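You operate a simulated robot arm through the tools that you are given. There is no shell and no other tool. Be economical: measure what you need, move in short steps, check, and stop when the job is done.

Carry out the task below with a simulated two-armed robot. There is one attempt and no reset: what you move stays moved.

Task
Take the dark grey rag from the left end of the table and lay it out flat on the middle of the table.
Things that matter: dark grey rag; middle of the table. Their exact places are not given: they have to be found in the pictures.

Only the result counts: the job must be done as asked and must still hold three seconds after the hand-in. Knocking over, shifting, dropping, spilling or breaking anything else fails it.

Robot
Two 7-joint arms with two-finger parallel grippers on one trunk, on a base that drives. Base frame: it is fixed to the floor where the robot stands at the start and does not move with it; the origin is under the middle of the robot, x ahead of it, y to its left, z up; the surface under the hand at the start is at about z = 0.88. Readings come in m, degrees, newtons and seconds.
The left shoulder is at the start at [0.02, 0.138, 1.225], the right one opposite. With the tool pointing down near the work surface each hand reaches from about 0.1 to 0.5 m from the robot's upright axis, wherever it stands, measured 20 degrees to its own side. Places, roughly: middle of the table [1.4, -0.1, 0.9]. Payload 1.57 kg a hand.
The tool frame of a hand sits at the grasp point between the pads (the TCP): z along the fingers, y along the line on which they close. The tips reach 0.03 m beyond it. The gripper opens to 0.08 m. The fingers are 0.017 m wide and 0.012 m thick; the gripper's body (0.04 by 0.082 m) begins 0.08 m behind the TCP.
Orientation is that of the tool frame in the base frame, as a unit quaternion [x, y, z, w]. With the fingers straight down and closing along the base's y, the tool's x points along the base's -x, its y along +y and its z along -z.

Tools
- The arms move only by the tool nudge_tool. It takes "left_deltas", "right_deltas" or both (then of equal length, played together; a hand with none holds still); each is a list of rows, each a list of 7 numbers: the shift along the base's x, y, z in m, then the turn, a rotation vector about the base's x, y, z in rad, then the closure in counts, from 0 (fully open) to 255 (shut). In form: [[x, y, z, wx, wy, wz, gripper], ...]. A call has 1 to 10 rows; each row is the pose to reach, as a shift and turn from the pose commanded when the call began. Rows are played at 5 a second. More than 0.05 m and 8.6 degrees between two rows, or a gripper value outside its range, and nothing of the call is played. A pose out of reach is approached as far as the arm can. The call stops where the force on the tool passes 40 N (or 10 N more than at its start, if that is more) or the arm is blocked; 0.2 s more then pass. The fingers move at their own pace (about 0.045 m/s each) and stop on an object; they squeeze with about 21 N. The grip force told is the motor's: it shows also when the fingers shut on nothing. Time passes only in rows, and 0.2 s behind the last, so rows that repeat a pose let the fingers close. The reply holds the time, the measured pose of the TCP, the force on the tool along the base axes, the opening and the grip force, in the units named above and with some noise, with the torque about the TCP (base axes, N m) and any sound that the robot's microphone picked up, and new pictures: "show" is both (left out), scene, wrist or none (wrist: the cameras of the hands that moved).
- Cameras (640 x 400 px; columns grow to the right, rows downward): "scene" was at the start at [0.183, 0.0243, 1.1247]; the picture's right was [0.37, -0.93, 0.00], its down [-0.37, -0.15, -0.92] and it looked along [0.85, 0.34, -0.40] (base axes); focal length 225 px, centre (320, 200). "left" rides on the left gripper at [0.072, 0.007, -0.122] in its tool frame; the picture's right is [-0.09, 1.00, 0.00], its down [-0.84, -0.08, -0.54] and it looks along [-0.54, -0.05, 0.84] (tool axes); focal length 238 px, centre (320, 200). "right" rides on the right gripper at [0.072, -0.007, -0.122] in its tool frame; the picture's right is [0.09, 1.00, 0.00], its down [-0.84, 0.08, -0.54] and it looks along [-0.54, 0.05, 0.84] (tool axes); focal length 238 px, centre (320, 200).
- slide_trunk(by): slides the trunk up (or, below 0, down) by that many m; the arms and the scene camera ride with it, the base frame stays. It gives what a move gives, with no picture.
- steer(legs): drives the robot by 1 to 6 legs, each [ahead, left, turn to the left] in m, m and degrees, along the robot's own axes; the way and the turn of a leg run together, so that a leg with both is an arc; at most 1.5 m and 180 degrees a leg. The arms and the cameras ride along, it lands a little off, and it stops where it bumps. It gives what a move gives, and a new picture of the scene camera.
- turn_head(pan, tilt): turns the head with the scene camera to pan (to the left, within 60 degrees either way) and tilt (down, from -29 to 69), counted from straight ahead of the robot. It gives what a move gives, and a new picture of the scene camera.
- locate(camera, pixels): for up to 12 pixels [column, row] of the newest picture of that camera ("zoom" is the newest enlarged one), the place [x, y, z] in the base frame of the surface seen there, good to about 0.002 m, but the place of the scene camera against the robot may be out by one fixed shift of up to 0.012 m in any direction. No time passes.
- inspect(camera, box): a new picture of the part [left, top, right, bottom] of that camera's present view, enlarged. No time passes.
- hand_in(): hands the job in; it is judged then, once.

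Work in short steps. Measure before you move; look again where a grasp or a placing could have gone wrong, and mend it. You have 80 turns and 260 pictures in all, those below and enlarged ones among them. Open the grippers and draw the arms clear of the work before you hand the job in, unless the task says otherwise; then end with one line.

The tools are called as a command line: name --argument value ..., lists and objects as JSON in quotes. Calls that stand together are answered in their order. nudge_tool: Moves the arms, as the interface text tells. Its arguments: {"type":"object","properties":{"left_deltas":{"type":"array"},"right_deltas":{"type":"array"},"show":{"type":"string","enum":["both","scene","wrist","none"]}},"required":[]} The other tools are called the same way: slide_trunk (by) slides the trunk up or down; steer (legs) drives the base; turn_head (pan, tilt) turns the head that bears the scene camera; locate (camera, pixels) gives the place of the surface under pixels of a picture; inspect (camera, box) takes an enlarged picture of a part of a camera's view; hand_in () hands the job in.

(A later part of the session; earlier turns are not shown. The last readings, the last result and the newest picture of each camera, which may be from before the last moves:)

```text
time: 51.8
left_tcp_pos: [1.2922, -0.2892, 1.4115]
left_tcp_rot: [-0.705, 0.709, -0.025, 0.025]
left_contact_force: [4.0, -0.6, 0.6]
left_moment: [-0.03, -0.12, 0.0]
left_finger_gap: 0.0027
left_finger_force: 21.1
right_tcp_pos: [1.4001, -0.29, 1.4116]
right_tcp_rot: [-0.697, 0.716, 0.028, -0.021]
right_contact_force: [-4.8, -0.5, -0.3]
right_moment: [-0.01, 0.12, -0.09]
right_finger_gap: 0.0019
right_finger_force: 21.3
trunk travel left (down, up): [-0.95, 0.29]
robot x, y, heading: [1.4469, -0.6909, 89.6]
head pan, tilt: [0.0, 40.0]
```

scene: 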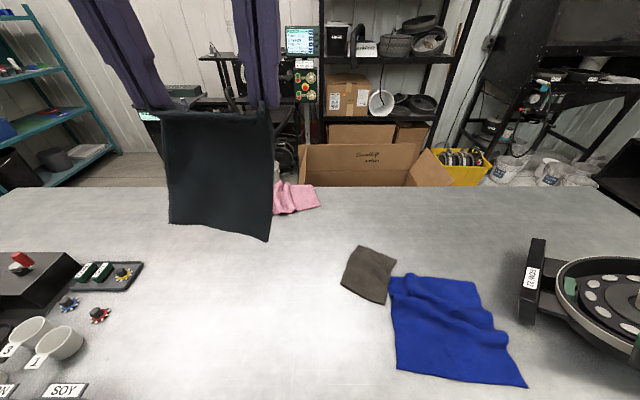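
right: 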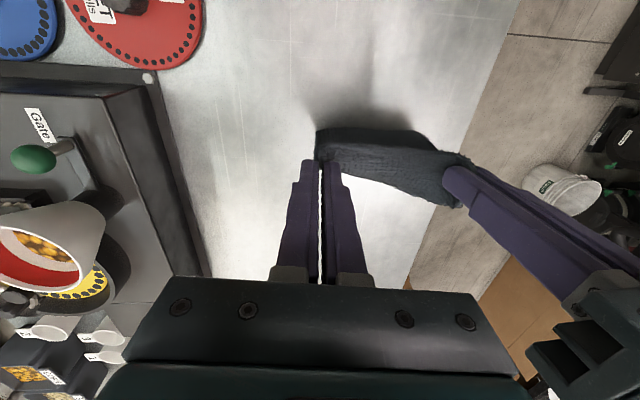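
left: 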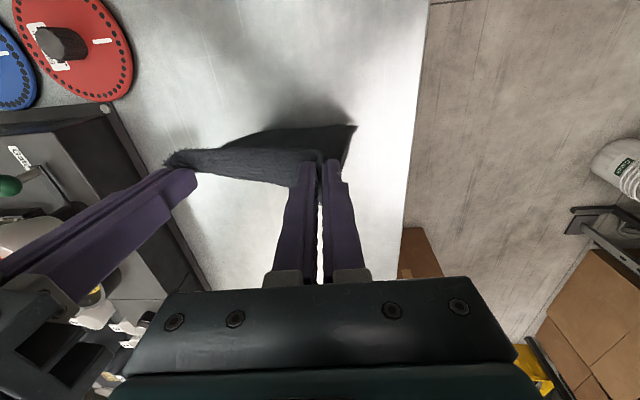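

I'm 0.15 m from the edge, like the start clearance. I lower the trunk by 0.30 and reach forward with both hands.

slide_trunk --by -0.3

nudge_tool --left_deltas '[[0.01, 0.03, 0, 0, 0, 0, 255], [0.02, 0.06, 0, 0, 0, 0, 255], [0.02, 0.09, 0, 0, 0, 0, 255], [0.02, 0.12, 0, 0, 0, 0, 255]]' --right_deltas '[[0.01, 0.03, 0, 0, 0, 0, 255], [0.02, 0.06, 0, 0, 0, 0, 255], [0.02, 0.09, 0, 0, 0, 0, 255], [0.02, 0.12, 0, 0, 0, 0, 255]]'

```text
time: 54.8
left_tcp_pos: [1.2932, -0.2904, 1.1105]
left_tcp_rot: [-0.704, 0.709, -0.024, 0.025]
left_contact_force: [4.1, -0.6, 0.4]
left_moment: [-0.01, -0.13, -0.01]
left_finger_gap: 0.003
left_finger_force: 21.1
right_tcp_pos: [1.3997, -0.2904, 1.1096]
right_tcp_rot: [-0.697, 0.716, 0.028, -0.022]
right_contact_force: [-3.2, -0.2, 1.0]
right_moment: [0.04, 0.11, -0.08]
right_finger_gap: 0.002
right_finger_force: 21.1
trunk travel left (down, up): [-0.65, 0.59]
robot x, y, heading: [1.4476, -0.6925, 89.9]
head pan, tilt: [0.0, 40.0]
```

```text
time: 55.8
left_tcp_pos: [1.3112, -0.2116, 1.1087]
left_tcp_rot: [-0.704, 0.709, -0.023, 0.026]
left_contact_force: [0.6, -0.3, -0.6]
left_moment: [0.02, 0.01, -0.07]
left_finger_gap: 0.0026
left_finger_force: 20.8
left hand out of reach, approached as far as the arm can: row 3, 4
right_tcp_pos: [1.4405, -0.2534, 1.1109]
right_tcp_rot: [-0.698, 0.716, 0.026, -0.021]
right_contact_force: [-0.3, 0.4, 0.9]
right_moment: [0.01, 0.01, -0.01]
right_finger_gap: 0.0
right_finger_force: 21.4
right hand out of reach, approached as far as the arm can: row 1, 2, 3, 4
trunk travel left (down, up): [-0.65, 0.59]
robot x, y, heading: [1.4502, -0.6946, 89.9]
head pan, tilt: [0.0, 40.0]
```

scene: 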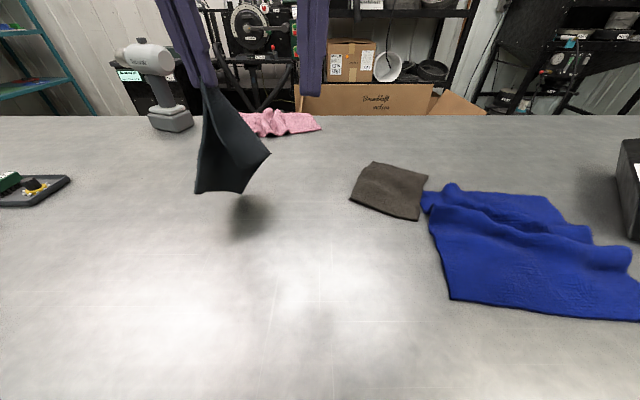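
right: 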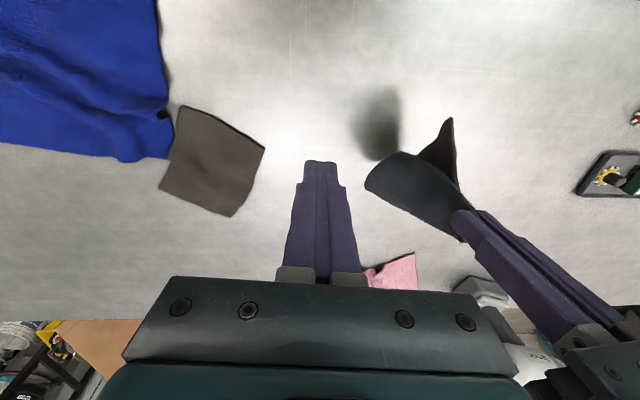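
left: 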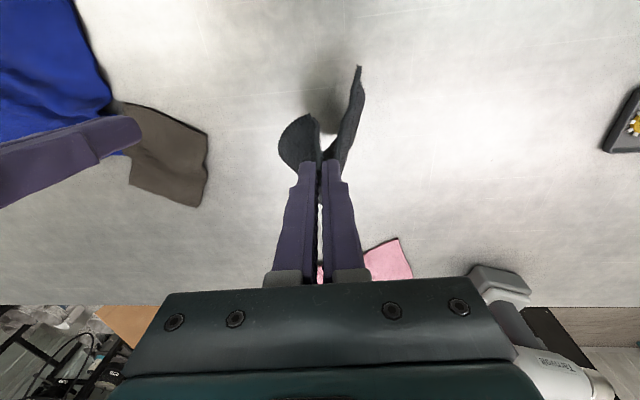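

The right hand was at its reach limit and slipped off; the left still holds one corner. I test how far the left reaches when pitched forward, and move the right aside, opening it.

nudge_tool --left_deltas '[[0, 0.01, 0.01, 0.12, 0, 0, 255], [0, 0.025, 0.01, 0.24, 0, 0, 255], [0, 0.04, 0.01, 0.36, 0, 0, 255], [0, 0.06, 0.01, 0.48, 0, 0, 255], [0, 0.08, 0.01, 0.6, 0, 0, 255], [0, 0.1, 0.01, 0.7, 0, 0, 255]]' --right_deltas '[[0.02, -0.02, 0, 0, 0, 0, 255], [0.04, -0.04, 0, 0, 0, 0, 255], [0.06, -0.06, 0, 0, 0, 0, 255], [0.08, -0.08, 0, 0, 0, 0, 255], [0.1, -0.08, 0, 0, 0, 0, 100], [0.1, -0.08, 0, 0, 0, 0, 0]]'

```text
time: 57.2
left_tcp_pos: [1.3199, -0.1285, 1.1236]
left_tcp_rot: [-0.685, 0.695, 0.128, 0.173]
left_contact_force: [0.3, 0.2, 0.3]
left_moment: [-0.01, 0.0, -0.06]
left_finger_gap: 0.0027
left_finger_force: 21.0
left hand out of reach, approached as far as the arm can: row 1, 2, 3, 4, 5, 6
right_tcp_pos: [1.5389, -0.3316, 1.1106]
right_tcp_rot: [-0.697, 0.716, 0.027, -0.023]
right_contact_force: [0.0, 0.1, -0.2]
right_moment: [0.0, 0.0, 0.0]
right_finger_gap: 0.0479
right_finger_force: 0.0
trunk travel left (down, up): [-0.65, 0.59]
robot x, y, heading: [1.4454, -0.6882, 90.1]
head pan, tilt: [0.0, 40.0]
```

scene: 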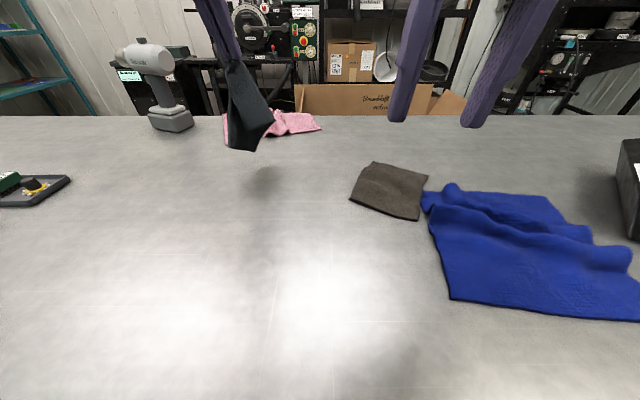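
right: 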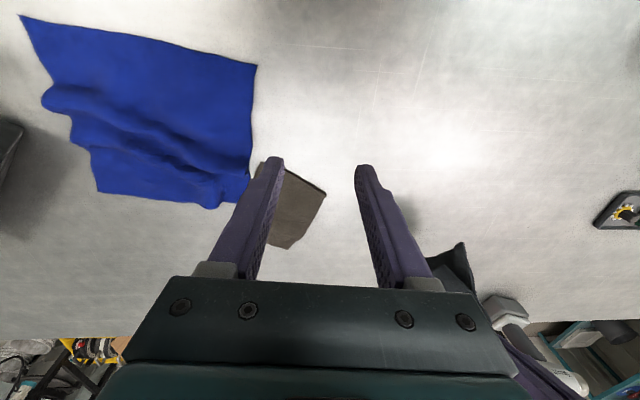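
left: 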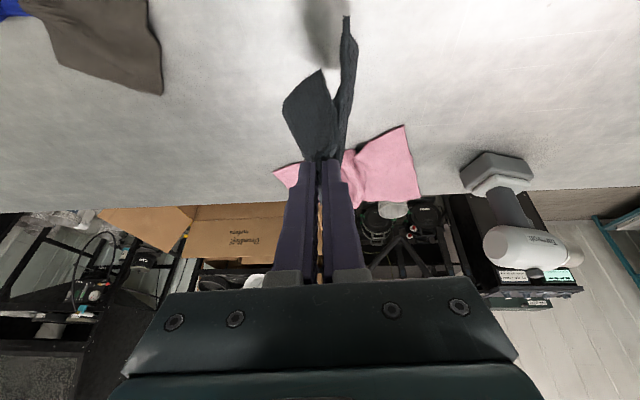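

Pitched forward the left reaches y≈−0.13. I'll first lay the rag down in the near, easily reachable zone by lowering and drawing back along 45°, then spread and regrasp by the long edge.

nudge_tool --left_deltas '[[0, -0.02, -0.02, 0, 0, 0, 255], [0, -0.045, -0.045, 0, 0, 0, 255], [0, -0.07, -0.07, 0, 0, 0, 255], [0, -0.095, -0.095, 0, 0, 0, 255], [0, -0.12, -0.12, 0, 0, 0, 255], [0, -0.145, -0.145, -0.08, 0, 0, 255], [0, -0.17, -0.17, -0.16, 0, 0, 255], [0, -0.19, -0.185, -0.24, 0, 0, 255]]'

```text
time: 59.0
left_tcp_pos: [1.3189, -0.3198, 0.9374]
left_tcp_rot: [-0.702, 0.705, 0.043, 0.088]
left_contact_force: [0.1, 0.5, -0.1]
left_moment: [0.01, 0.01, 0.05]
left_finger_gap: 0.0023
left_finger_force: 20.6
left hand out of reach, approached as far as the arm can: row 1
right_tcp_pos: [1.5391, -0.331, 1.1112]
right_tcp_rot: [-0.696, 0.717, 0.027, -0.022]
right_contact_force: [0.9, 0.1, -0.4]
right_moment: [0.0, 0.01, 0.0]
right_finger_gap: 0.0797
right_finger_force: 0.0
trunk travel left (down, up): [-0.65, 0.59]
robot x, y, heading: [1.4444, -0.6939, 89.8]
head pan, tilt: [0.0, 40.0]
```

scene: 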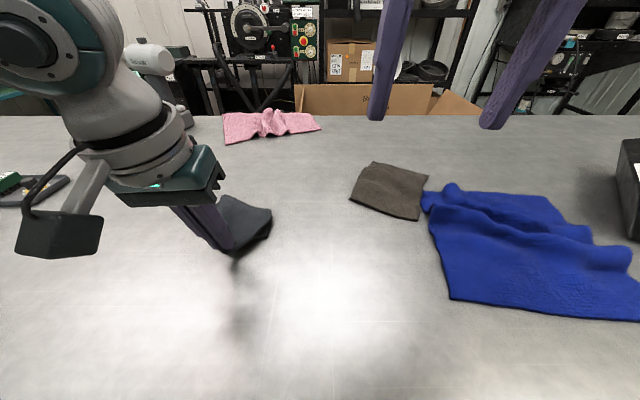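
left: 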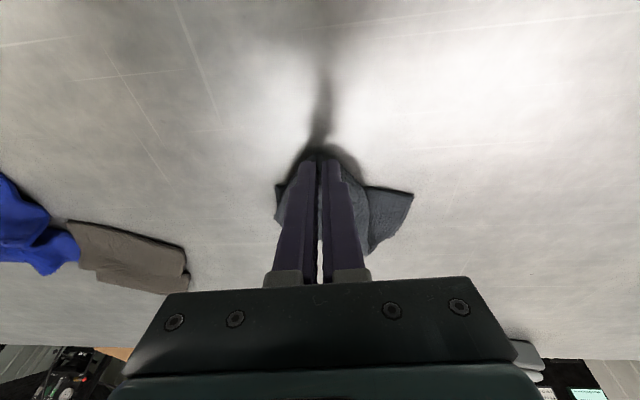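

Lower the last 2 cm with a bit more drawing back, then open and lift to look.

nudge_tool --left_deltas '[[0, -0.02, -0.012, 0, 0, 0, 255], [0, -0.035, -0.022, 0, 0, 0, 255], [0, -0.035, -0.022, 0, 0, 0, 200], [0, -0.035, -0.022, 0, 0, 0, 120], [0, -0.035, -0.02, 0, 0, 0, 100], [0, -0.035, 0.02, 0, 0, 0, 100], [0, -0.035, 0.06, 0, 0, 0, 100], [-0.03, -0.045, 0.1, 0, 0, 0, 100], [-0.07, -0.045, 0.14, 0, 0, 0, 100]]'

```text
refused: row 8 steps farther than a row can; nothing moved
```

Row step too long; I shorten it.

nudge_tool --left_deltas '[[0, -0.02, -0.012, 0, 0, 0, 255], [0, -0.035, -0.022, 0, 0, 0, 255], [0, -0.035, -0.022, 0, 0, 0, 200], [0, -0.035, -0.022, 0, 0, 0, 120], [0, -0.035, -0.02, 0, 0, 0, 100], [0, -0.035, 0.02, 0, 0, 0, 100], [0, -0.035, 0.06, 0, 0, 0, 100], [-0.03, -0.04, 0.09, 0, 0, 0, 100], [-0.06, -0.04, 0.12, 0, 0, 0, 100], [-0.09, -0.04, 0.15, 0, 0, 0, 100]]'

```text
time: 61.2
left_tcp_pos: [1.2281, -0.3602, 1.0897]
left_tcp_rot: [-0.7, 0.707, 0.042, 0.088]
left_contact_force: [-0.1, 0.3, 0.5]
left_moment: [0.01, 0.01, 0.02]
left_finger_gap: 0.0483
left_finger_force: 0.0
right_tcp_pos: [1.5391, -0.3318, 1.1102]
right_tcp_rot: [-0.697, 0.716, 0.028, -0.021]
right_contact_force: [0.4, 0.4, 0.5]
right_moment: [0.01, -0.02, 0.03]
right_finger_gap: 0.0798
right_finger_force: 0.0
trunk travel left (down, up): [-0.65, 0.59]
robot x, y, heading: [1.4466, -0.6926, 89.8]
head pan, tilt: [0.0, 40.0]
```

scene: 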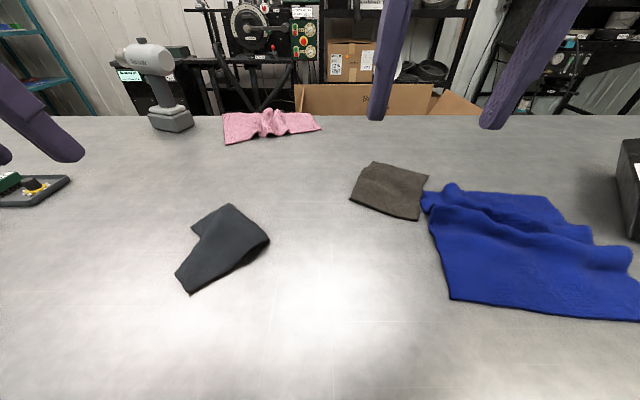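
left: 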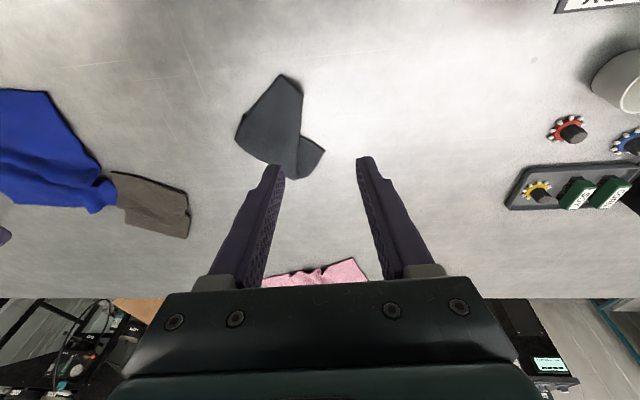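

The rag lies folded over. I look closer at the folds.

inspect --camera "left" --box '[200, 50, 360, 150]'

inspect --camera "scene" --box '[150, 190, 310, 290]'

locate --camera "left" --pixels '[[282, 76], [302, 95], [300, 130], [324, 152], [300, 176], [275, 165], [237, 138], [260, 95], [265, 135], [308, 142]]'

```text
4.00 times, centred on (280, 100) of left
```

zoom: 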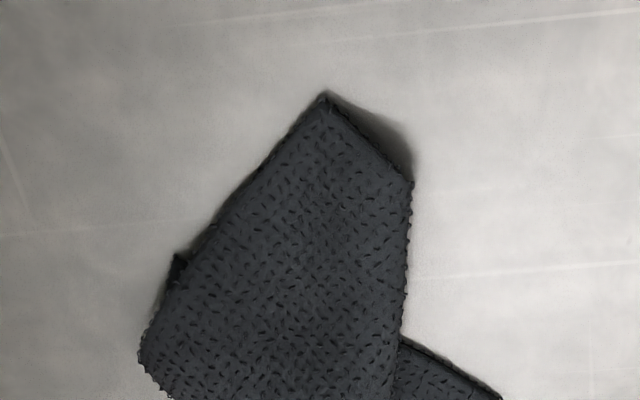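

```text
4.00 times, centred on (230, 240) of scene
```

zoom: 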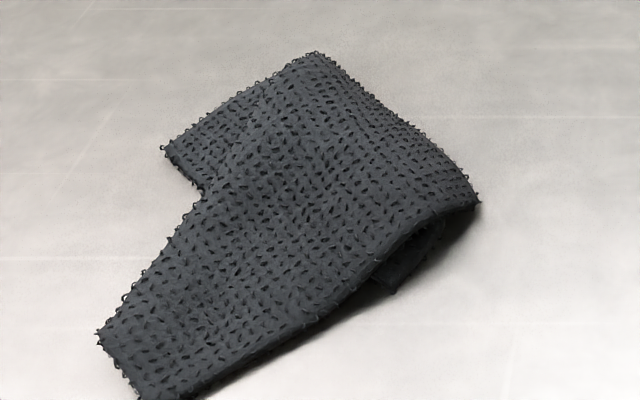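

```text
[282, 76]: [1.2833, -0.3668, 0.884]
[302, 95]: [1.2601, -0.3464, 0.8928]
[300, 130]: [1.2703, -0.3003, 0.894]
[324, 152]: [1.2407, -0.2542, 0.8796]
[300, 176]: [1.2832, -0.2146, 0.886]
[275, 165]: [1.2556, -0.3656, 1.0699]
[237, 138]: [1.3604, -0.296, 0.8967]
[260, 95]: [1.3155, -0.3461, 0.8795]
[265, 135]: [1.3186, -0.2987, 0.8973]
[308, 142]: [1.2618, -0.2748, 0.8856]
```

It's folded lengthwise; P5 (1.283,−0.215) and P6 (1.36,−0.296) are the ends of a clean short edge (0.112 m). Picking those two corners lets the rest unfold. First I shift the base 0.1 m left so both hands reach.

steer --legs '[[0, 0.1, 0]]'

inspect --camera "right" --box '[160, 0, 640, 300]'

inspect --camera "left" --box '[0, 0, 400, 250]'

```text
time: 62.3
left_tcp_pos: [1.1279, -0.3586, 1.0896]
left_tcp_rot: [-0.702, 0.705, 0.043, 0.088]
left_contact_force: [0.7, 0.0, -0.2]
left_moment: [0.0, -0.01, -0.02]
left_finger_gap: 0.0487
left_finger_force: 0.1
right_tcp_pos: [1.439, -0.3307, 1.1111]
right_tcp_rot: [-0.697, 0.717, 0.028, -0.021]
right_contact_force: [-0.5, -0.3, 0.4]
right_moment: [0.01, 0.0, -0.03]
right_finger_gap: 0.08
right_finger_force: 0.0
trunk travel left (down, up): [-0.65, 0.59]
robot x, y, heading: [1.3447, -0.6889, 89.8]
head pan, tilt: [0.0, 40.0]
```

scene: 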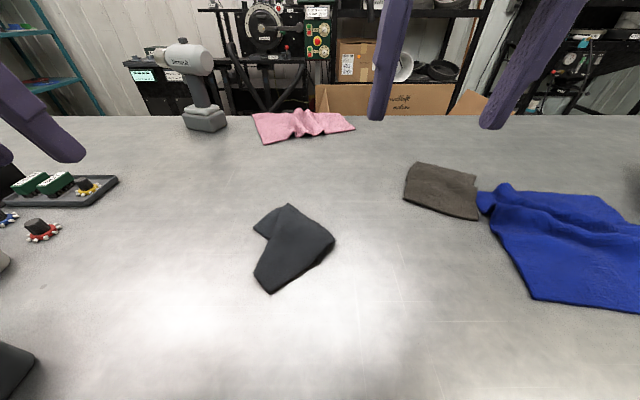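

```text
1.33 times, centred on (400, 150) of right
```

zoom: 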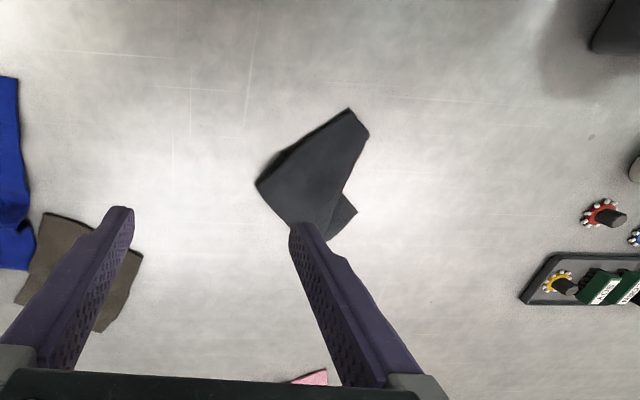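

```text
1.60 times, centred on (200, 125) of left
```

zoom: 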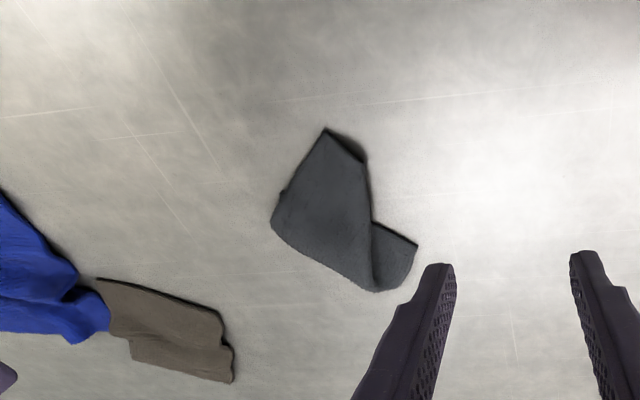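

I need a sharper view of which edges are free and which are folds.

inspect --camera "scene" --box '[240, 195, 352, 300]'

inspect --camera "left" --box '[160, 70, 272, 190]'

```text
3.81 times, centred on (296, 248) of scene
```

zoom: 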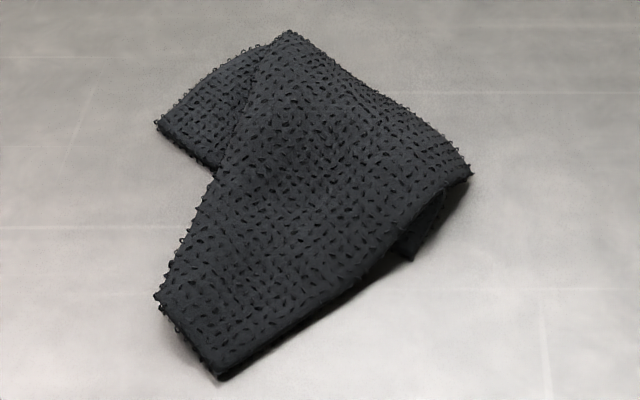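

```text
3.33 times, centred on (216, 130) of left
```

zoom: 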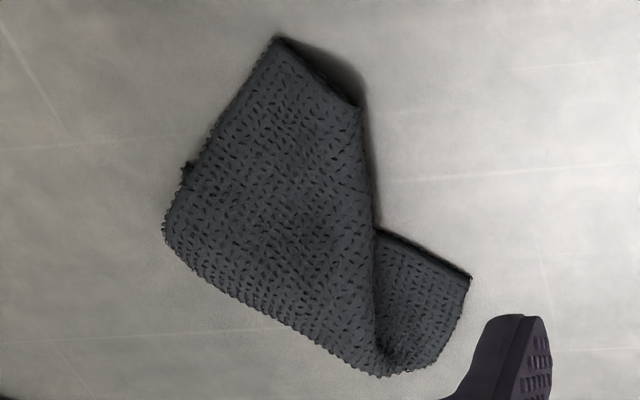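

Now clear: the full long edge runs P6(1.36,−0.296)–P5–P4(1.241,−0.254), with a pleat opening away from P5. Gripping P4 (left) and P6 (right) and stretching gives exactly a long-edge hold. I move above both.

nudge_tool --left_deltas '[[0.02, 0.02, -0.01, 0, 0, 0, 160], [0.045, 0.04, -0.02, 0, 0, 0, 160], [0.07, 0.06, -0.04, 0, 0, 0, 160], [0.095, 0.08, -0.07, 0, 0, 0, 160], [0.116, 0.0995, -0.1, 0, 0, 0, 160], [0.116, 0.0995, -0.13, 0, 0, 0, 160]]' --right_deltas '[[-0.015, 0.01, -0.01, 0, 0, 0, 160], [-0.03, 0.02, -0.03, 0, 0, 0, 160], [-0.05, 0.03, -0.06, 0, 0, 0, 160], [-0.07, 0.04, -0.09, 0, 0, 0, 160], [-0.083, 0.042, -0.12, 0, 0, 0, 160], [-0.083, 0.042, -0.151, 0, 0, 0, 160]]'

```text
time: 63.7
left_tcp_pos: [1.2438, -0.2579, 0.9588]
left_tcp_rot: [-0.702, 0.706, 0.041, 0.088]
left_contact_force: [-1.0, 0.0, 0.1]
left_moment: [0.01, 0.02, 0.02]
left_finger_gap: 0.03
left_finger_force: 0.0
right_tcp_pos: [1.3561, -0.289, 0.9598]
right_tcp_rot: [-0.696, 0.717, 0.027, -0.022]
right_contact_force: [0.2, 0.6, 0.0]
right_moment: [-0.03, -0.01, -0.01]
right_finger_gap: 0.0297
right_finger_force: 0.0
trunk travel left (down, up): [-0.65, 0.59]
robot x, y, heading: [1.3487, -0.6945, 89.5]
head pan, tilt: [0.0, 40.0]
```

scene: 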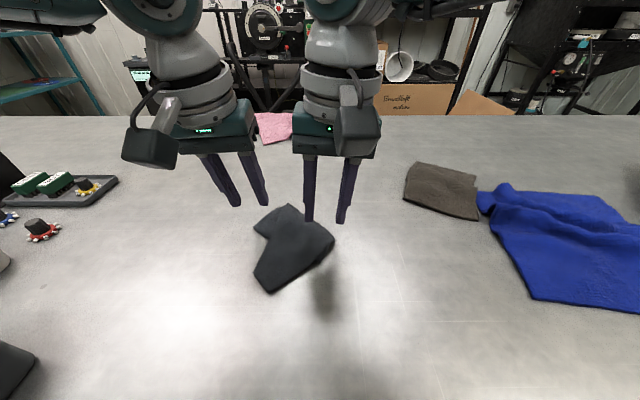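
right: 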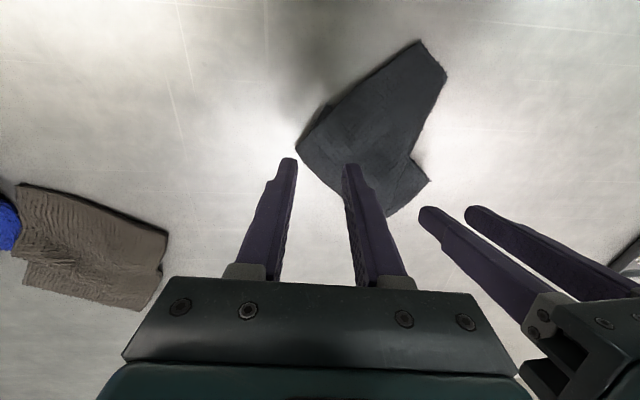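
left: 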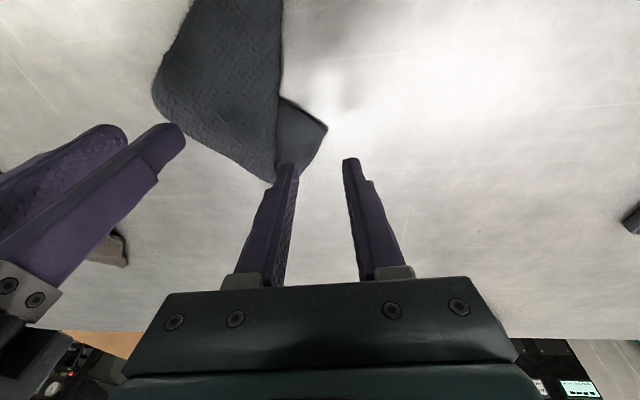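

I re-measure the two corners from this nearer view.

locate --camera "left" --pixels '[[326, 128], [310, 160], [290, 105], [300, 130]]'

locate --camera "right" --pixels '[[298, 146], [312, 120], [320, 165], [428, 180], [390, 213], [330, 130], [420, 42]]'

```text
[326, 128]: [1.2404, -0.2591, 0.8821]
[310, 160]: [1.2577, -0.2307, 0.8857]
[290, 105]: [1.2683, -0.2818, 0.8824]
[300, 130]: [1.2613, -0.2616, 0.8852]
```

```text
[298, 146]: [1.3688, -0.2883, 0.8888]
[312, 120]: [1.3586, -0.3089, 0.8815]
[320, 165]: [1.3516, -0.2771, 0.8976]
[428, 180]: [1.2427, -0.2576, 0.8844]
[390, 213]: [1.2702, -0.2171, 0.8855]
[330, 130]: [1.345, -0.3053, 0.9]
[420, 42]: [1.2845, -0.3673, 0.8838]
```

P6 is (1.367,−0.289), P4 (1.2405,−0.258). Small corrections, then descend and close.

nudge_tool --left_deltas '[[0, -0.004, -0.02, 0, 0, 0, 160], [0, -0.004, -0.04, 0, 0, 0, 160], [0, -0.004, -0.047, 0, 0, 0, 160], [0, -0.004, -0.048, 0, 0, 0, 180], [0, -0.004, -0.048, 0, 0, 0, 210], [0, -0.004, -0.0475, 0, 0, 0, 255], [0, -0.004, -0.047, 0, 0, 0, 255], [0, -0.004, -0.047, 0, 0, 0, 255]]' --right_deltas '[[0.006, 0, -0.02, 0, 0, 0, 160], [0.006, 0, -0.04, 0, 0, 0, 160], [0.006, 0, -0.047, 0, 0, 0, 160], [0.006, 0, -0.048, 0, 0, 0, 180], [0.006, 0, -0.048, 0, 0, 0, 210], [0.006, 0, -0.0475, 0, 0, 0, 255], [0.006, 0, -0.047, 0, 0, 0, 255], [0.006, 0, -0.047, 0, 0, 0, 255]]'

```text
time: 65.5
left_tcp_pos: [1.2425, -0.2602, 0.9131]
left_tcp_rot: [-0.702, 0.706, 0.044, 0.088]
left_contact_force: [0.1, -0.2, -0.2]
left_moment: [-0.01, -0.01, 0.01]
left_finger_gap: 0.0
left_finger_force: 21.4
right_tcp_pos: [1.3598, -0.284, 0.9163]
right_tcp_rot: [-0.697, 0.716, 0.03, -0.022]
right_contact_force: [-7.2, 0.5, 32.6]
right_moment: [-0.13, 0.53, -0.01]
right_finger_gap: 0.0032
right_finger_force: 21.3
trunk travel left (down, up): [-0.65, 0.59]
robot x, y, heading: [1.349, -0.6952, 89.4]
head pan, tilt: [0.0, 40.0]
```

scene: 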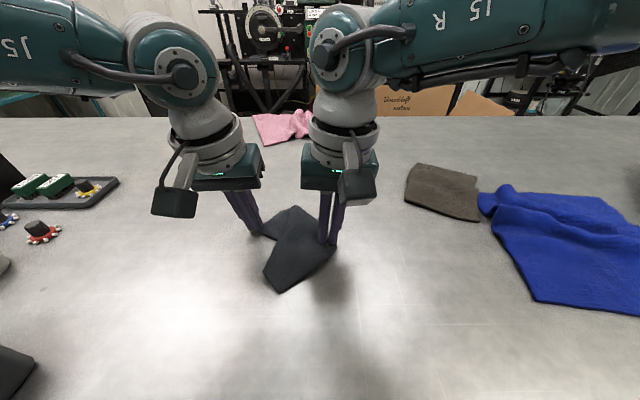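
right: 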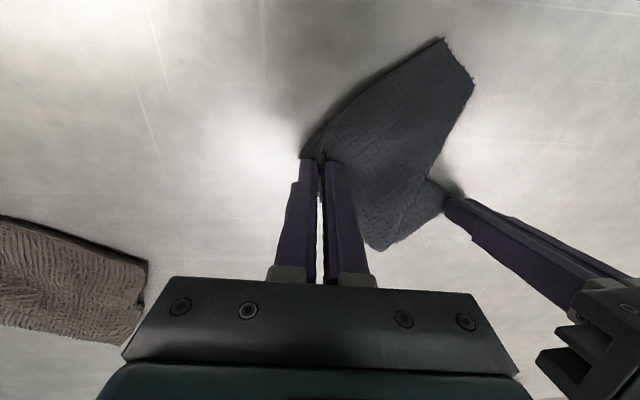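
left: 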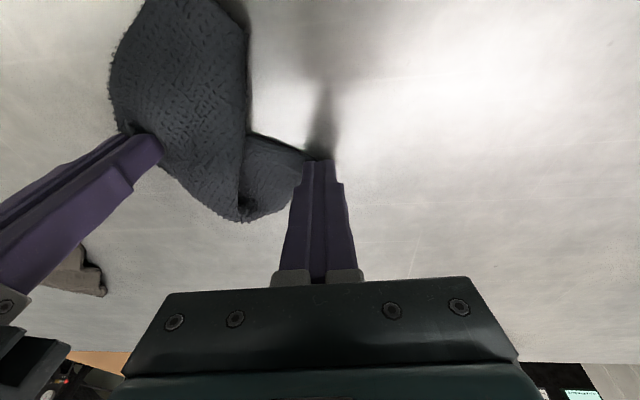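

Right holds (3.2 mm); the left closed just outside the corner. I ease the right up 3 mm and retry the left 13 mm further in and a little lower.

nudge_tool --left_deltas '[[0, 0, 0.02, 0, 0, 0, 150], [0.013, 0.003, 0.02, 0, 0, 0, 130], [0.013, 0.003, 0.02, 0, 0, 0, 130], [0.013, 0.003, 0.005, 0, 0, 0, 130], [0.013, 0.003, -0.003, 0, 0, 0, 130], [0.013, 0.003, -0.004, 0, 0, 0, 180], [0.013, 0.003, -0.004, 0, 0, 0, 220], [0.013, 0.003, -0.004, 0, 0, 0, 255], [0.013, 0.003, -0.003, 0, 0, 0, 255], [0.013, 0.003, -0.003, 0, 0, 0, 255]]' --right_deltas '[[0, 0, 0.005, 0, 0, 0, 255], [0, 0, 0.006, 0, 0, 0, 255], [0, 0, 0.006, 0, 0, 0, 255], [0, 0, 0.006, 0, 0, 0, 255], [0, 0, 0.006, 0, 0, 0, 255], [0, 0, 0.006, 0, 0, 0, 255], [0, 0, 0.006, 0, 0, 0, 255], [0, 0, 0.006, 0, 0, 0, 255], [0, 0, 0.006, 0, 0, 0, 255], [0, 0, 0.006, 0, 0, 0, 255]]'

```text
time: 66.9
left_tcp_pos: [1.2566, -0.2575, 0.9128]
left_tcp_rot: [-0.701, 0.706, 0.042, 0.091]
left_contact_force: [0.3, -1.8, 11.7]
left_moment: [-0.15, -0.18, -0.01]
left_finger_gap: 0.0241
left_finger_force: 0.5
right_tcp_pos: [1.361, -0.2883, 0.919]
right_tcp_rot: [-0.697, 0.716, 0.027, -0.022]
right_contact_force: [-0.8, -0.1, 2.0]
right_moment: [-0.03, 0.05, -0.01]
right_finger_gap: 0.0032
right_finger_force: 21.1
trunk travel left (down, up): [-0.65, 0.59]
robot x, y, heading: [1.3443, -0.6916, 89.9]
head pan, tilt: [0.0, 40.0]
stopped in row 6 (left hand): the force on the tool passed its limit at 43 N (the readings are from after the stop); the commanded pose is now the measured one
```

scene: 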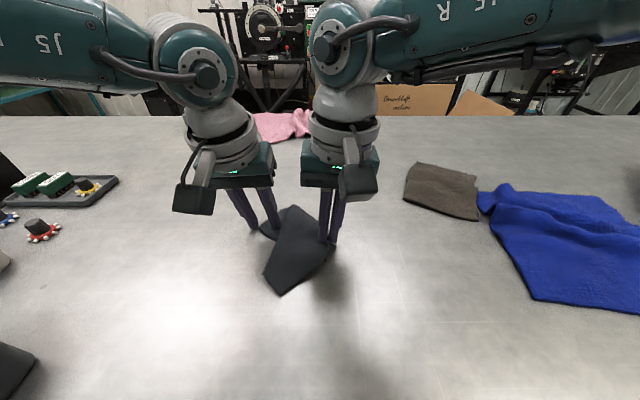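
right: 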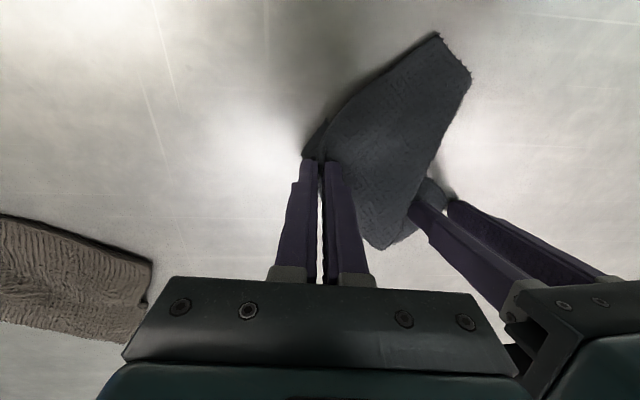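
left: 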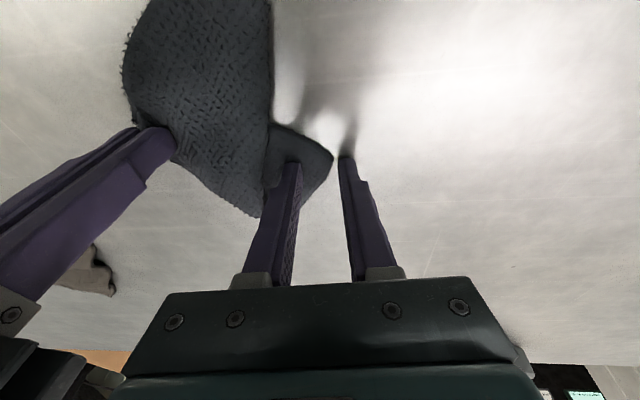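

Now the left's inner finger rests on the corner and the outer one outside. Close.

nudge_tool --left_deltas '[[0, 0, 0, 0, 0, 0, 200], [0, 0, 0, 0, 0, 0, 230], [0, 0, 0.0005, 0, 0, 0, 255], [0, 0, 0.001, 0, 0, 0, 255], [0, 0, 0.001, 0, 0, 0, 255]]' --show "wrist"

```text
time: 68.1
left_tcp_pos: [1.2569, -0.2573, 0.913]
left_tcp_rot: [-0.702, 0.705, 0.044, 0.089]
left_contact_force: [3.0, 1.1, 14.0]
left_moment: [0.03, -0.18, -0.01]
left_finger_gap: 0.0028
left_finger_force: 21.0
right_tcp_pos: [1.3621, -0.2881, 0.9198]
right_tcp_rot: [-0.697, 0.716, 0.027, -0.022]
right_contact_force: [-1.1, 0.0, 1.2]
right_moment: [-0.01, 0.05, -0.01]
right_finger_gap: 0.0028
right_finger_force: 20.7
trunk travel left (down, up): [-0.65, 0.59]
robot x, y, heading: [1.3451, -0.6932, 89.8]
head pan, tilt: [0.0, 40.0]
```

left: 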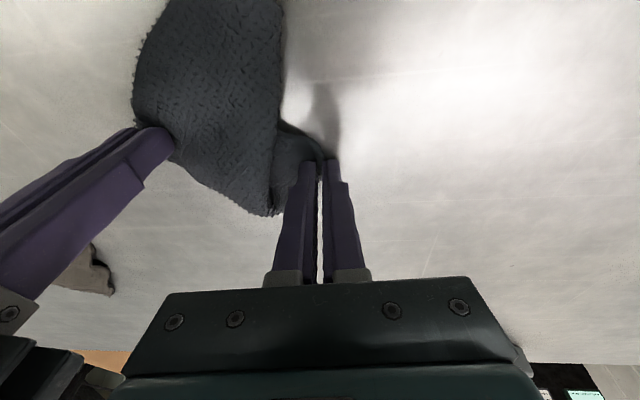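

Both corners held. Lift together, level the hands in y, then spread gently.

nudge_tool --left_deltas '[[0, 0, 0.03, 0, 0, 0, 255], [0, -0.01, 0.06, 0, 0, 0, 255], [0, -0.02, 0.09, 0, 0, 0, 255], [-0.005, -0.03, 0.12, 0, 0, 0, 255], [-0.01, -0.033, 0.15, 0, 0, 0, 255], [-0.014, -0.033, 0.165, 0, 0, 0, 255]]' --right_deltas '[[0, 0, 0.03, 0, 0, 0, 255], [0, 0, 0.06, 0, 0, 0, 255], [0, 0, 0.09, 0, 0, 0, 255], [0.005, 0, 0.12, 0, 0, 0, 255], [0.01, 0, 0.145, 0, 0, 0, 255], [0.014, 0, 0.158, 0, 0, 0, 255]]'

```text
time: 69.5
left_tcp_pos: [1.2435, -0.2921, 1.078]
left_tcp_rot: [-0.701, 0.706, 0.042, 0.088]
left_contact_force: [0.6, 0.0, 1.0]
left_moment: [0.02, 0.02, -0.02]
left_finger_gap: 0.0024
left_finger_force: 20.6
right_tcp_pos: [1.3765, -0.2889, 1.0774]
right_tcp_rot: [-0.696, 0.717, 0.026, -0.021]
right_contact_force: [-0.1, 0.8, 0.7]
right_moment: [0.03, 0.01, 0.0]
right_finger_gap: 0.0029
right_finger_force: 21.1
trunk travel left (down, up): [-0.65, 0.59]
robot x, y, heading: [1.3449, -0.6919, 90.0]
head pan, tilt: [0.0, 40.0]
```

scene: 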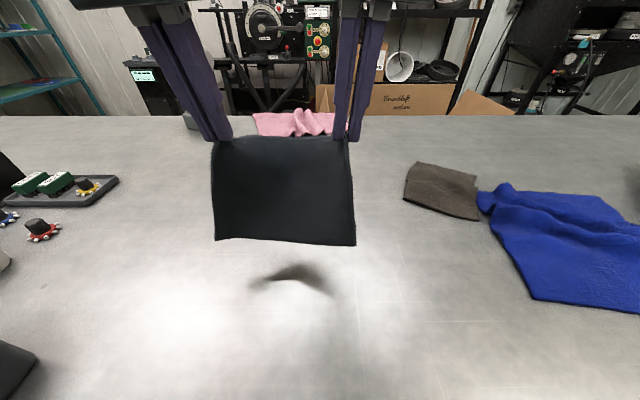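
right: 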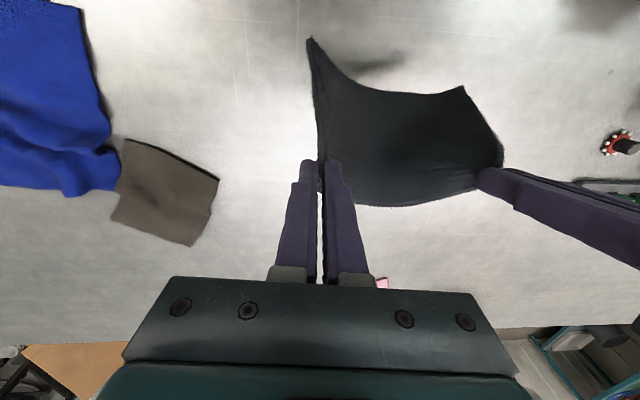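
left: 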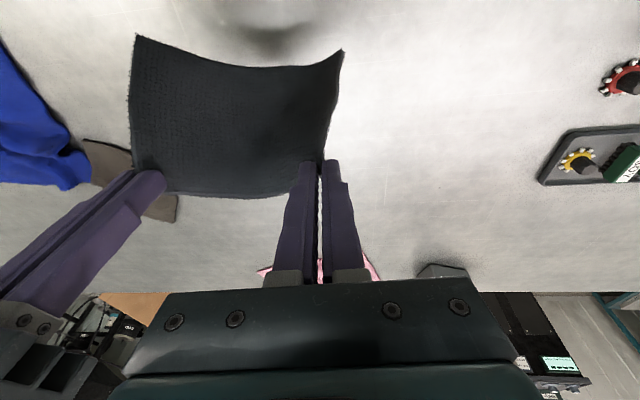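

The rag hangs by its long edge, unfolded. I centre the hands on the robot axis (+0.035 x) while pitching both forward for more reach.

nudge_tool --left_deltas '[[0.01, 0.0, 0.01, 0.1, 0, 0, 255], [0.02, 0.0, 0.015, 0.2, 0, 0, 255], [0.03, 0.01, 0.02, 0.3, 0, 0, 255], [0.035, 0.02, 0.02, 0.4, 0, 0, 255], [0.035, 0.03, 0.02, 0.45, 0, 0, 255]]' --right_deltas '[[0.01, 0.0, 0.01, 0.12, 0, 0, 255], [0.02, 0.0, 0.015, 0.25, 0, 0, 255], [0.03, 0.01, 0.02, 0.38, 0, 0, 255], [0.035, 0.02, 0.02, 0.5, 0, 0, 255], [0.035, 0.03, 0.02, 0.6, 0, 0, 255]]'

```text
time: 70.7
left_tcp_pos: [1.2791, -0.2626, 1.0973]
left_tcp_rot: [-0.665, 0.677, 0.199, 0.244]
left_contact_force: [-0.2, 0.1, 0.9]
left_moment: [0.02, -0.01, 0.04]
left_finger_gap: 0.0023
left_finger_force: 21.3
right_tcp_pos: [1.4106, -0.2594, 1.0969]
right_tcp_rot: [-0.671, 0.677, 0.238, 0.186]
right_contact_force: [0.3, -0.5, -0.3]
right_moment: [0.0, 0.02, 0.01]
right_finger_gap: 0.0029
right_finger_force: 21.6
trunk travel left (down, up): [-0.65, 0.59]
robot x, y, heading: [1.3478, -0.6895, 89.9]
head pan, tilt: [0.0, 40.0]
```

scene: 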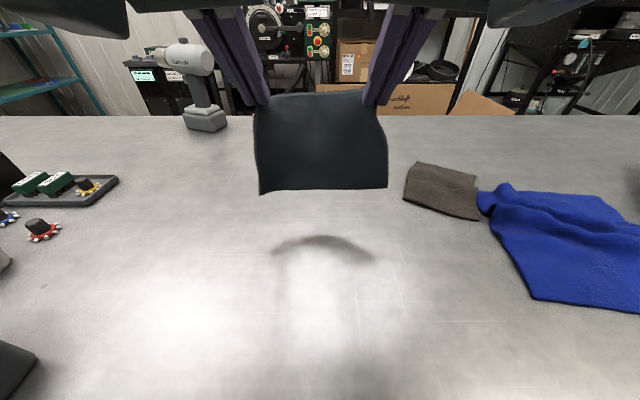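
right: 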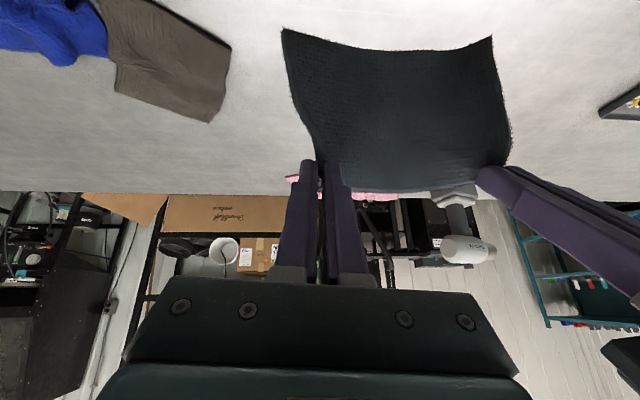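
left: 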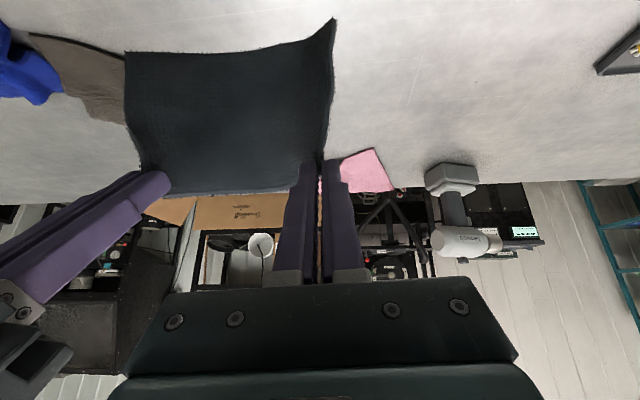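

Pitch achieved on both. Reach forward 0.06 m in small steps.

nudge_tool --left_deltas '[[0, 0.02, 0, 0, 0, 0, 255], [0, 0.04, 0, 0, 0, 0, 255], [0, 0.06, 0, 0, 0, 0, 255]]' --right_deltas '[[0, 0.02, 0, 0, 0, 0, 255], [0, 0.04, 0, 0, 0, 0, 255], [0, 0.06, 0, 0, 0, 0, 255]]' --show "none"

```text
time: 71.5
left_tcp_pos: [1.2779, -0.203, 1.0961]
left_tcp_rot: [-0.665, 0.678, 0.199, 0.243]
left_contact_force: [-0.6, 0.3, 0.1]
left_moment: [0.01, 0.0, 0.0]
left_finger_gap: 0.0025
left_finger_force: 20.3
right_tcp_pos: [1.4105, -0.1989, 1.0969]
right_tcp_rot: [-0.672, 0.677, 0.237, 0.185]
right_contact_force: [0.1, -0.3, -0.3]
right_moment: [-0.03, 0.0, -0.01]
right_finger_gap: 0.0028
right_finger_force: 20.9
trunk travel left (down, up): [-0.65, 0.59]
robot x, y, heading: [1.347, -0.6911, 89.8]
head pan, tilt: [0.0, 40.0]
```

Still in reach. Another 0.05 m in 1–2 cm steps.

nudge_tool --left_deltas '[[0, 0.015, 0, 0, 0, 0, 255], [0, 0.03, 0, 0, 0, 0, 255], [0, 0.04, 0, 0, 0, 0, 255], [0, 0.05, 0, 0, 0, 0, 255]]' --right_deltas '[[0, 0.015, 0, 0, 0, 0, 255], [0, 0.03, 0, 0, 0, 0, 255], [0, 0.04, 0, 0, 0, 0, 255], [0, 0.05, 0, 0, 0, 0, 255]]' --show "none"

```text
time: 72.5
left_tcp_pos: [1.2799, -0.1528, 1.0977]
left_tcp_rot: [-0.665, 0.678, 0.198, 0.242]
left_contact_force: [0.2, 0.0, -1.1]
left_moment: [-0.01, 0.02, 0.01]
left_finger_gap: 0.0024
left_finger_force: 20.9
right_tcp_pos: [1.4108, -0.1496, 1.0964]
right_tcp_rot: [-0.673, 0.676, 0.237, 0.185]
right_contact_force: [0.2, -0.9, 0.1]
right_moment: [0.02, -0.01, 0.03]
right_finger_gap: 0.003
right_finger_force: 20.3
trunk travel left (down, up): [-0.65, 0.59]
robot x, y, heading: [1.3448, -0.6958, 89.9]
head pan, tilt: [0.0, 40.0]
```

Another 0.03 m forward in 1 cm steps.

nudge_tool --left_deltas '[[0, 0.01, 0, 0, 0, 0, 255], [0, 0.02, 0, 0, 0, 0, 255], [0, 0.03, 0, 0, 0, 0, 255]]' --right_deltas '[[0, 0.01, 0, 0, 0, 0, 255], [0, 0.02, 0, 0, 0, 0, 255], [0, 0.03, 0, 0, 0, 0, 255]]' --show "scene"

```text
time: 73.3
left_tcp_pos: [1.2785, -0.1224, 1.0969]
left_tcp_rot: [-0.665, 0.678, 0.198, 0.243]
left_contact_force: [-1.1, 0.1, 0.2]
left_moment: [0.0, 0.0, 0.03]
left_finger_gap: 0.0023
left_finger_force: 20.7
right_tcp_pos: [1.4106, -0.1189, 1.0977]
right_tcp_rot: [-0.672, 0.676, 0.238, 0.185]
right_contact_force: [0.3, 0.7, 0.2]
right_moment: [-0.01, -0.02, 0.0]
right_finger_gap: 0.0031
right_finger_force: 21.2
trunk travel left (down, up): [-0.65, 0.59]
robot x, y, heading: [1.3464, -0.6924, 89.8]
head pan, tilt: [0.0, 40.0]
```

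scene: 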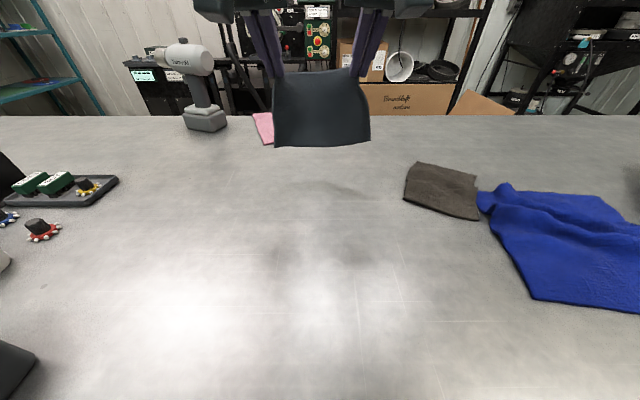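

Reach still good. 0.015 m more, then base 0.02 m right, and trunk down 0.06 so the lower edge hovers just above the table.

nudge_tool --left_deltas '[[0, 0.008, 0, 0, 0, 0, 255], [0, 0.016, 0, 0, 0, 0, 255]]' --right_deltas '[[0, 0.008, 0, 0, 0, 0, 255], [0, 0.014, 0, 0, 0, 0, 255]]' --show "none"

steer --legs '[[0, -0.02, 0]]'

slide_trunk --by -0.065

inspect --camera "scene" --box '[220, 60, 420, 185]'

```text
time: 73.9
left_tcp_pos: [1.2778, -0.1055, 1.0977]
left_tcp_rot: [-0.665, 0.678, 0.199, 0.243]
left_contact_force: [-0.6, -0.3, -1.0]
left_moment: [0.0, -0.03, 0.01]
left_finger_gap: 0.0025
left_finger_force: 20.9
right_tcp_pos: [1.4106, -0.1068, 1.0961]
right_tcp_rot: [-0.672, 0.676, 0.237, 0.185]
right_contact_force: [0.5, -0.7, 0.3]
right_moment: [-0.01, 0.01, 0.0]
right_finger_gap: 0.003
right_finger_force: 21.2
trunk travel left (down, up): [-0.65, 0.59]
robot x, y, heading: [1.3474, -0.691, 89.9]
head pan, tilt: [0.0, 40.0]
```

```text
time: 74.7
left_tcp_pos: [1.2993, -0.1049, 1.0985]
left_tcp_rot: [-0.664, 0.678, 0.199, 0.243]
left_contact_force: [-0.8, 0.3, 0.8]
left_moment: [0.02, 0.02, 0.04]
left_finger_gap: 0.0023
left_finger_force: 20.6
right_tcp_pos: [1.4307, -0.1077, 1.0961]
right_tcp_rot: [-0.673, 0.676, 0.237, 0.185]
right_contact_force: [-0.2, -0.8, -0.5]
right_moment: [-0.03, 0.01, 0.0]
right_finger_gap: 0.0028
right_finger_force: 20.8
trunk travel left (down, up): [-0.65, 0.59]
robot x, y, heading: [1.366, -0.6906, 89.7]
head pan, tilt: [0.0, 40.0]
```

scene: 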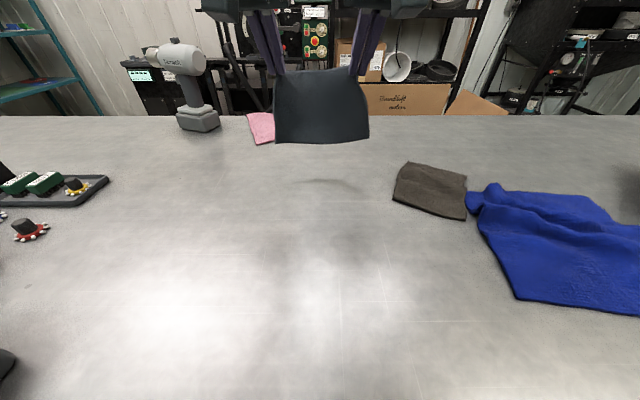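

```text
time: 75.8
left_tcp_pos: [1.2986, -0.1069, 1.0333]
left_tcp_rot: [-0.665, 0.678, 0.199, 0.243]
left_contact_force: [-0.3, 0.1, 0.3]
left_moment: [0.01, -0.02, 0.03]
left_finger_gap: 0.0023
left_finger_force: 20.9
right_tcp_pos: [1.4313, -0.1071, 1.0319]
right_tcp_rot: [-0.672, 0.676, 0.237, 0.185]
right_contact_force: [-0.7, 0.3, -0.7]
right_moment: [-0.01, 0.0, 0.03]
right_finger_gap: 0.0028
right_finger_force: 21.9
trunk travel left (down, up): [-0.585, 0.655]
robot x, y, heading: [1.3662, -0.693, 89.6]
head pan, tilt: [0.0, 40.0]
```

```text
3.20 times, centred on (320, 122) of scene
```

zoom: 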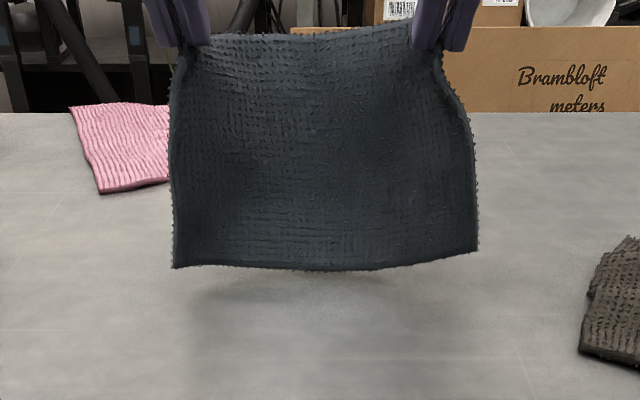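

The lower edge is just above the table. I lay it down: touch, then lower and draw back at 45°, spreading the hands slightly.

nudge_tool --left_deltas '[[-0.002, 0, -0.015, 0, 0, 0, 255], [-0.004, -0.01, -0.028, 0, 0, 0, 255], [-0.006, -0.023, -0.041, 0, 0, 0, 255], [-0.007, -0.036, -0.054, 0, 0, 0, 255], [-0.007, -0.049, -0.067, 0, 0, 0, 255], [-0.007, -0.062, -0.08, 0, 0, 0, 255], [-0.007, -0.076, -0.093, 0, 0, 0, 255], [-0.007, -0.09, -0.105, 0, 0, 0, 255], [-0.007, -0.1, -0.112, 0, 0, 0, 255], [-0.007, -0.107, -0.116, 0, 0, 0, 255]]' --right_deltas '[[0.002, 0, -0.015, 0, 0, 0, 255], [0.004, -0.01, -0.028, 0, 0, 0, 255], [0.006, -0.023, -0.041, 0, 0, 0, 255], [0.007, -0.036, -0.054, 0, 0, 0, 255], [0.007, -0.049, -0.067, 0, 0, 0, 255], [0.007, -0.062, -0.08, 0, 0, 0, 255], [0.007, -0.076, -0.093, 0, 0, 0, 255], [0.007, -0.09, -0.105, 0, 0, 0, 255], [0.007, -0.1, -0.112, 0, 0, 0, 255], [0.007, -0.107, -0.115, 0, 0, 0, 255]]'

```text
time: 78.0
left_tcp_pos: [1.2914, -0.2123, 0.9174]
left_tcp_rot: [-0.665, 0.677, 0.199, 0.242]
left_contact_force: [0.4, 0.6, 0.3]
left_moment: [-0.01, -0.02, 0.0]
left_finger_gap: 0.0024
left_finger_force: 20.7
right_tcp_pos: [1.4384, -0.2119, 0.9165]
right_tcp_rot: [-0.672, 0.677, 0.237, 0.186]
right_contact_force: [-1.4, 0.7, 0.9]
right_moment: [-0.02, -0.03, -0.03]
right_finger_gap: 0.0028
right_finger_force: 21.0
trunk travel left (down, up): [-0.585, 0.655]
robot x, y, heading: [1.3649, -0.6925, 89.7]
head pan, tilt: [0.0, 40.0]
```

scene: 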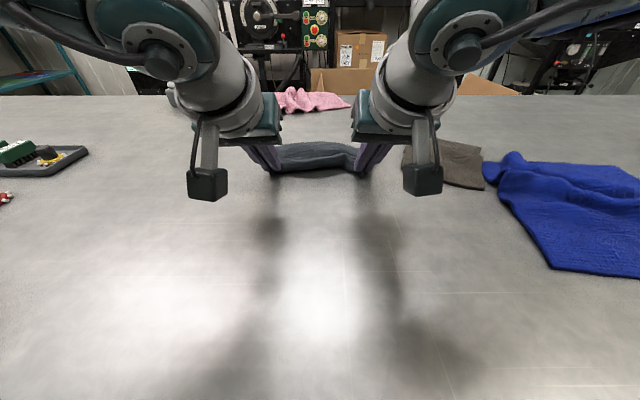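
right: 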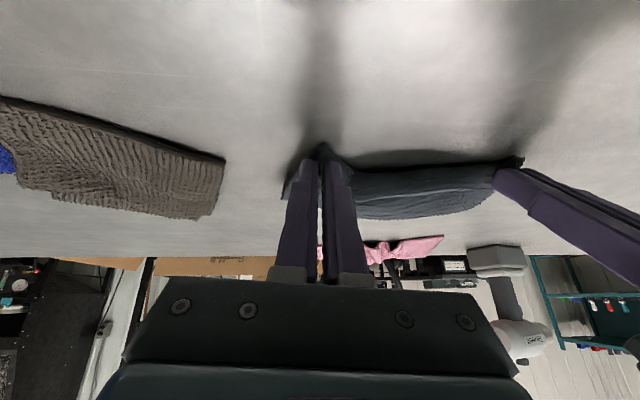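
left: 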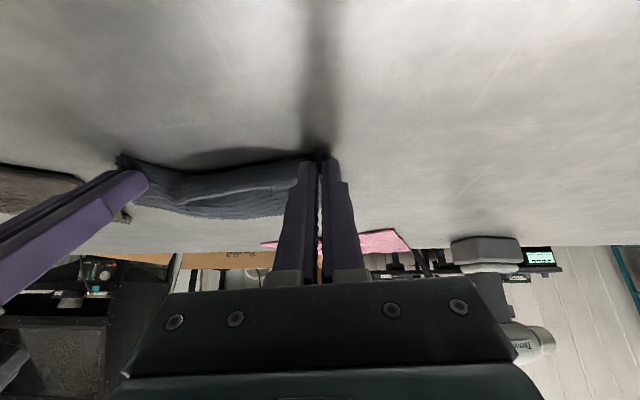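

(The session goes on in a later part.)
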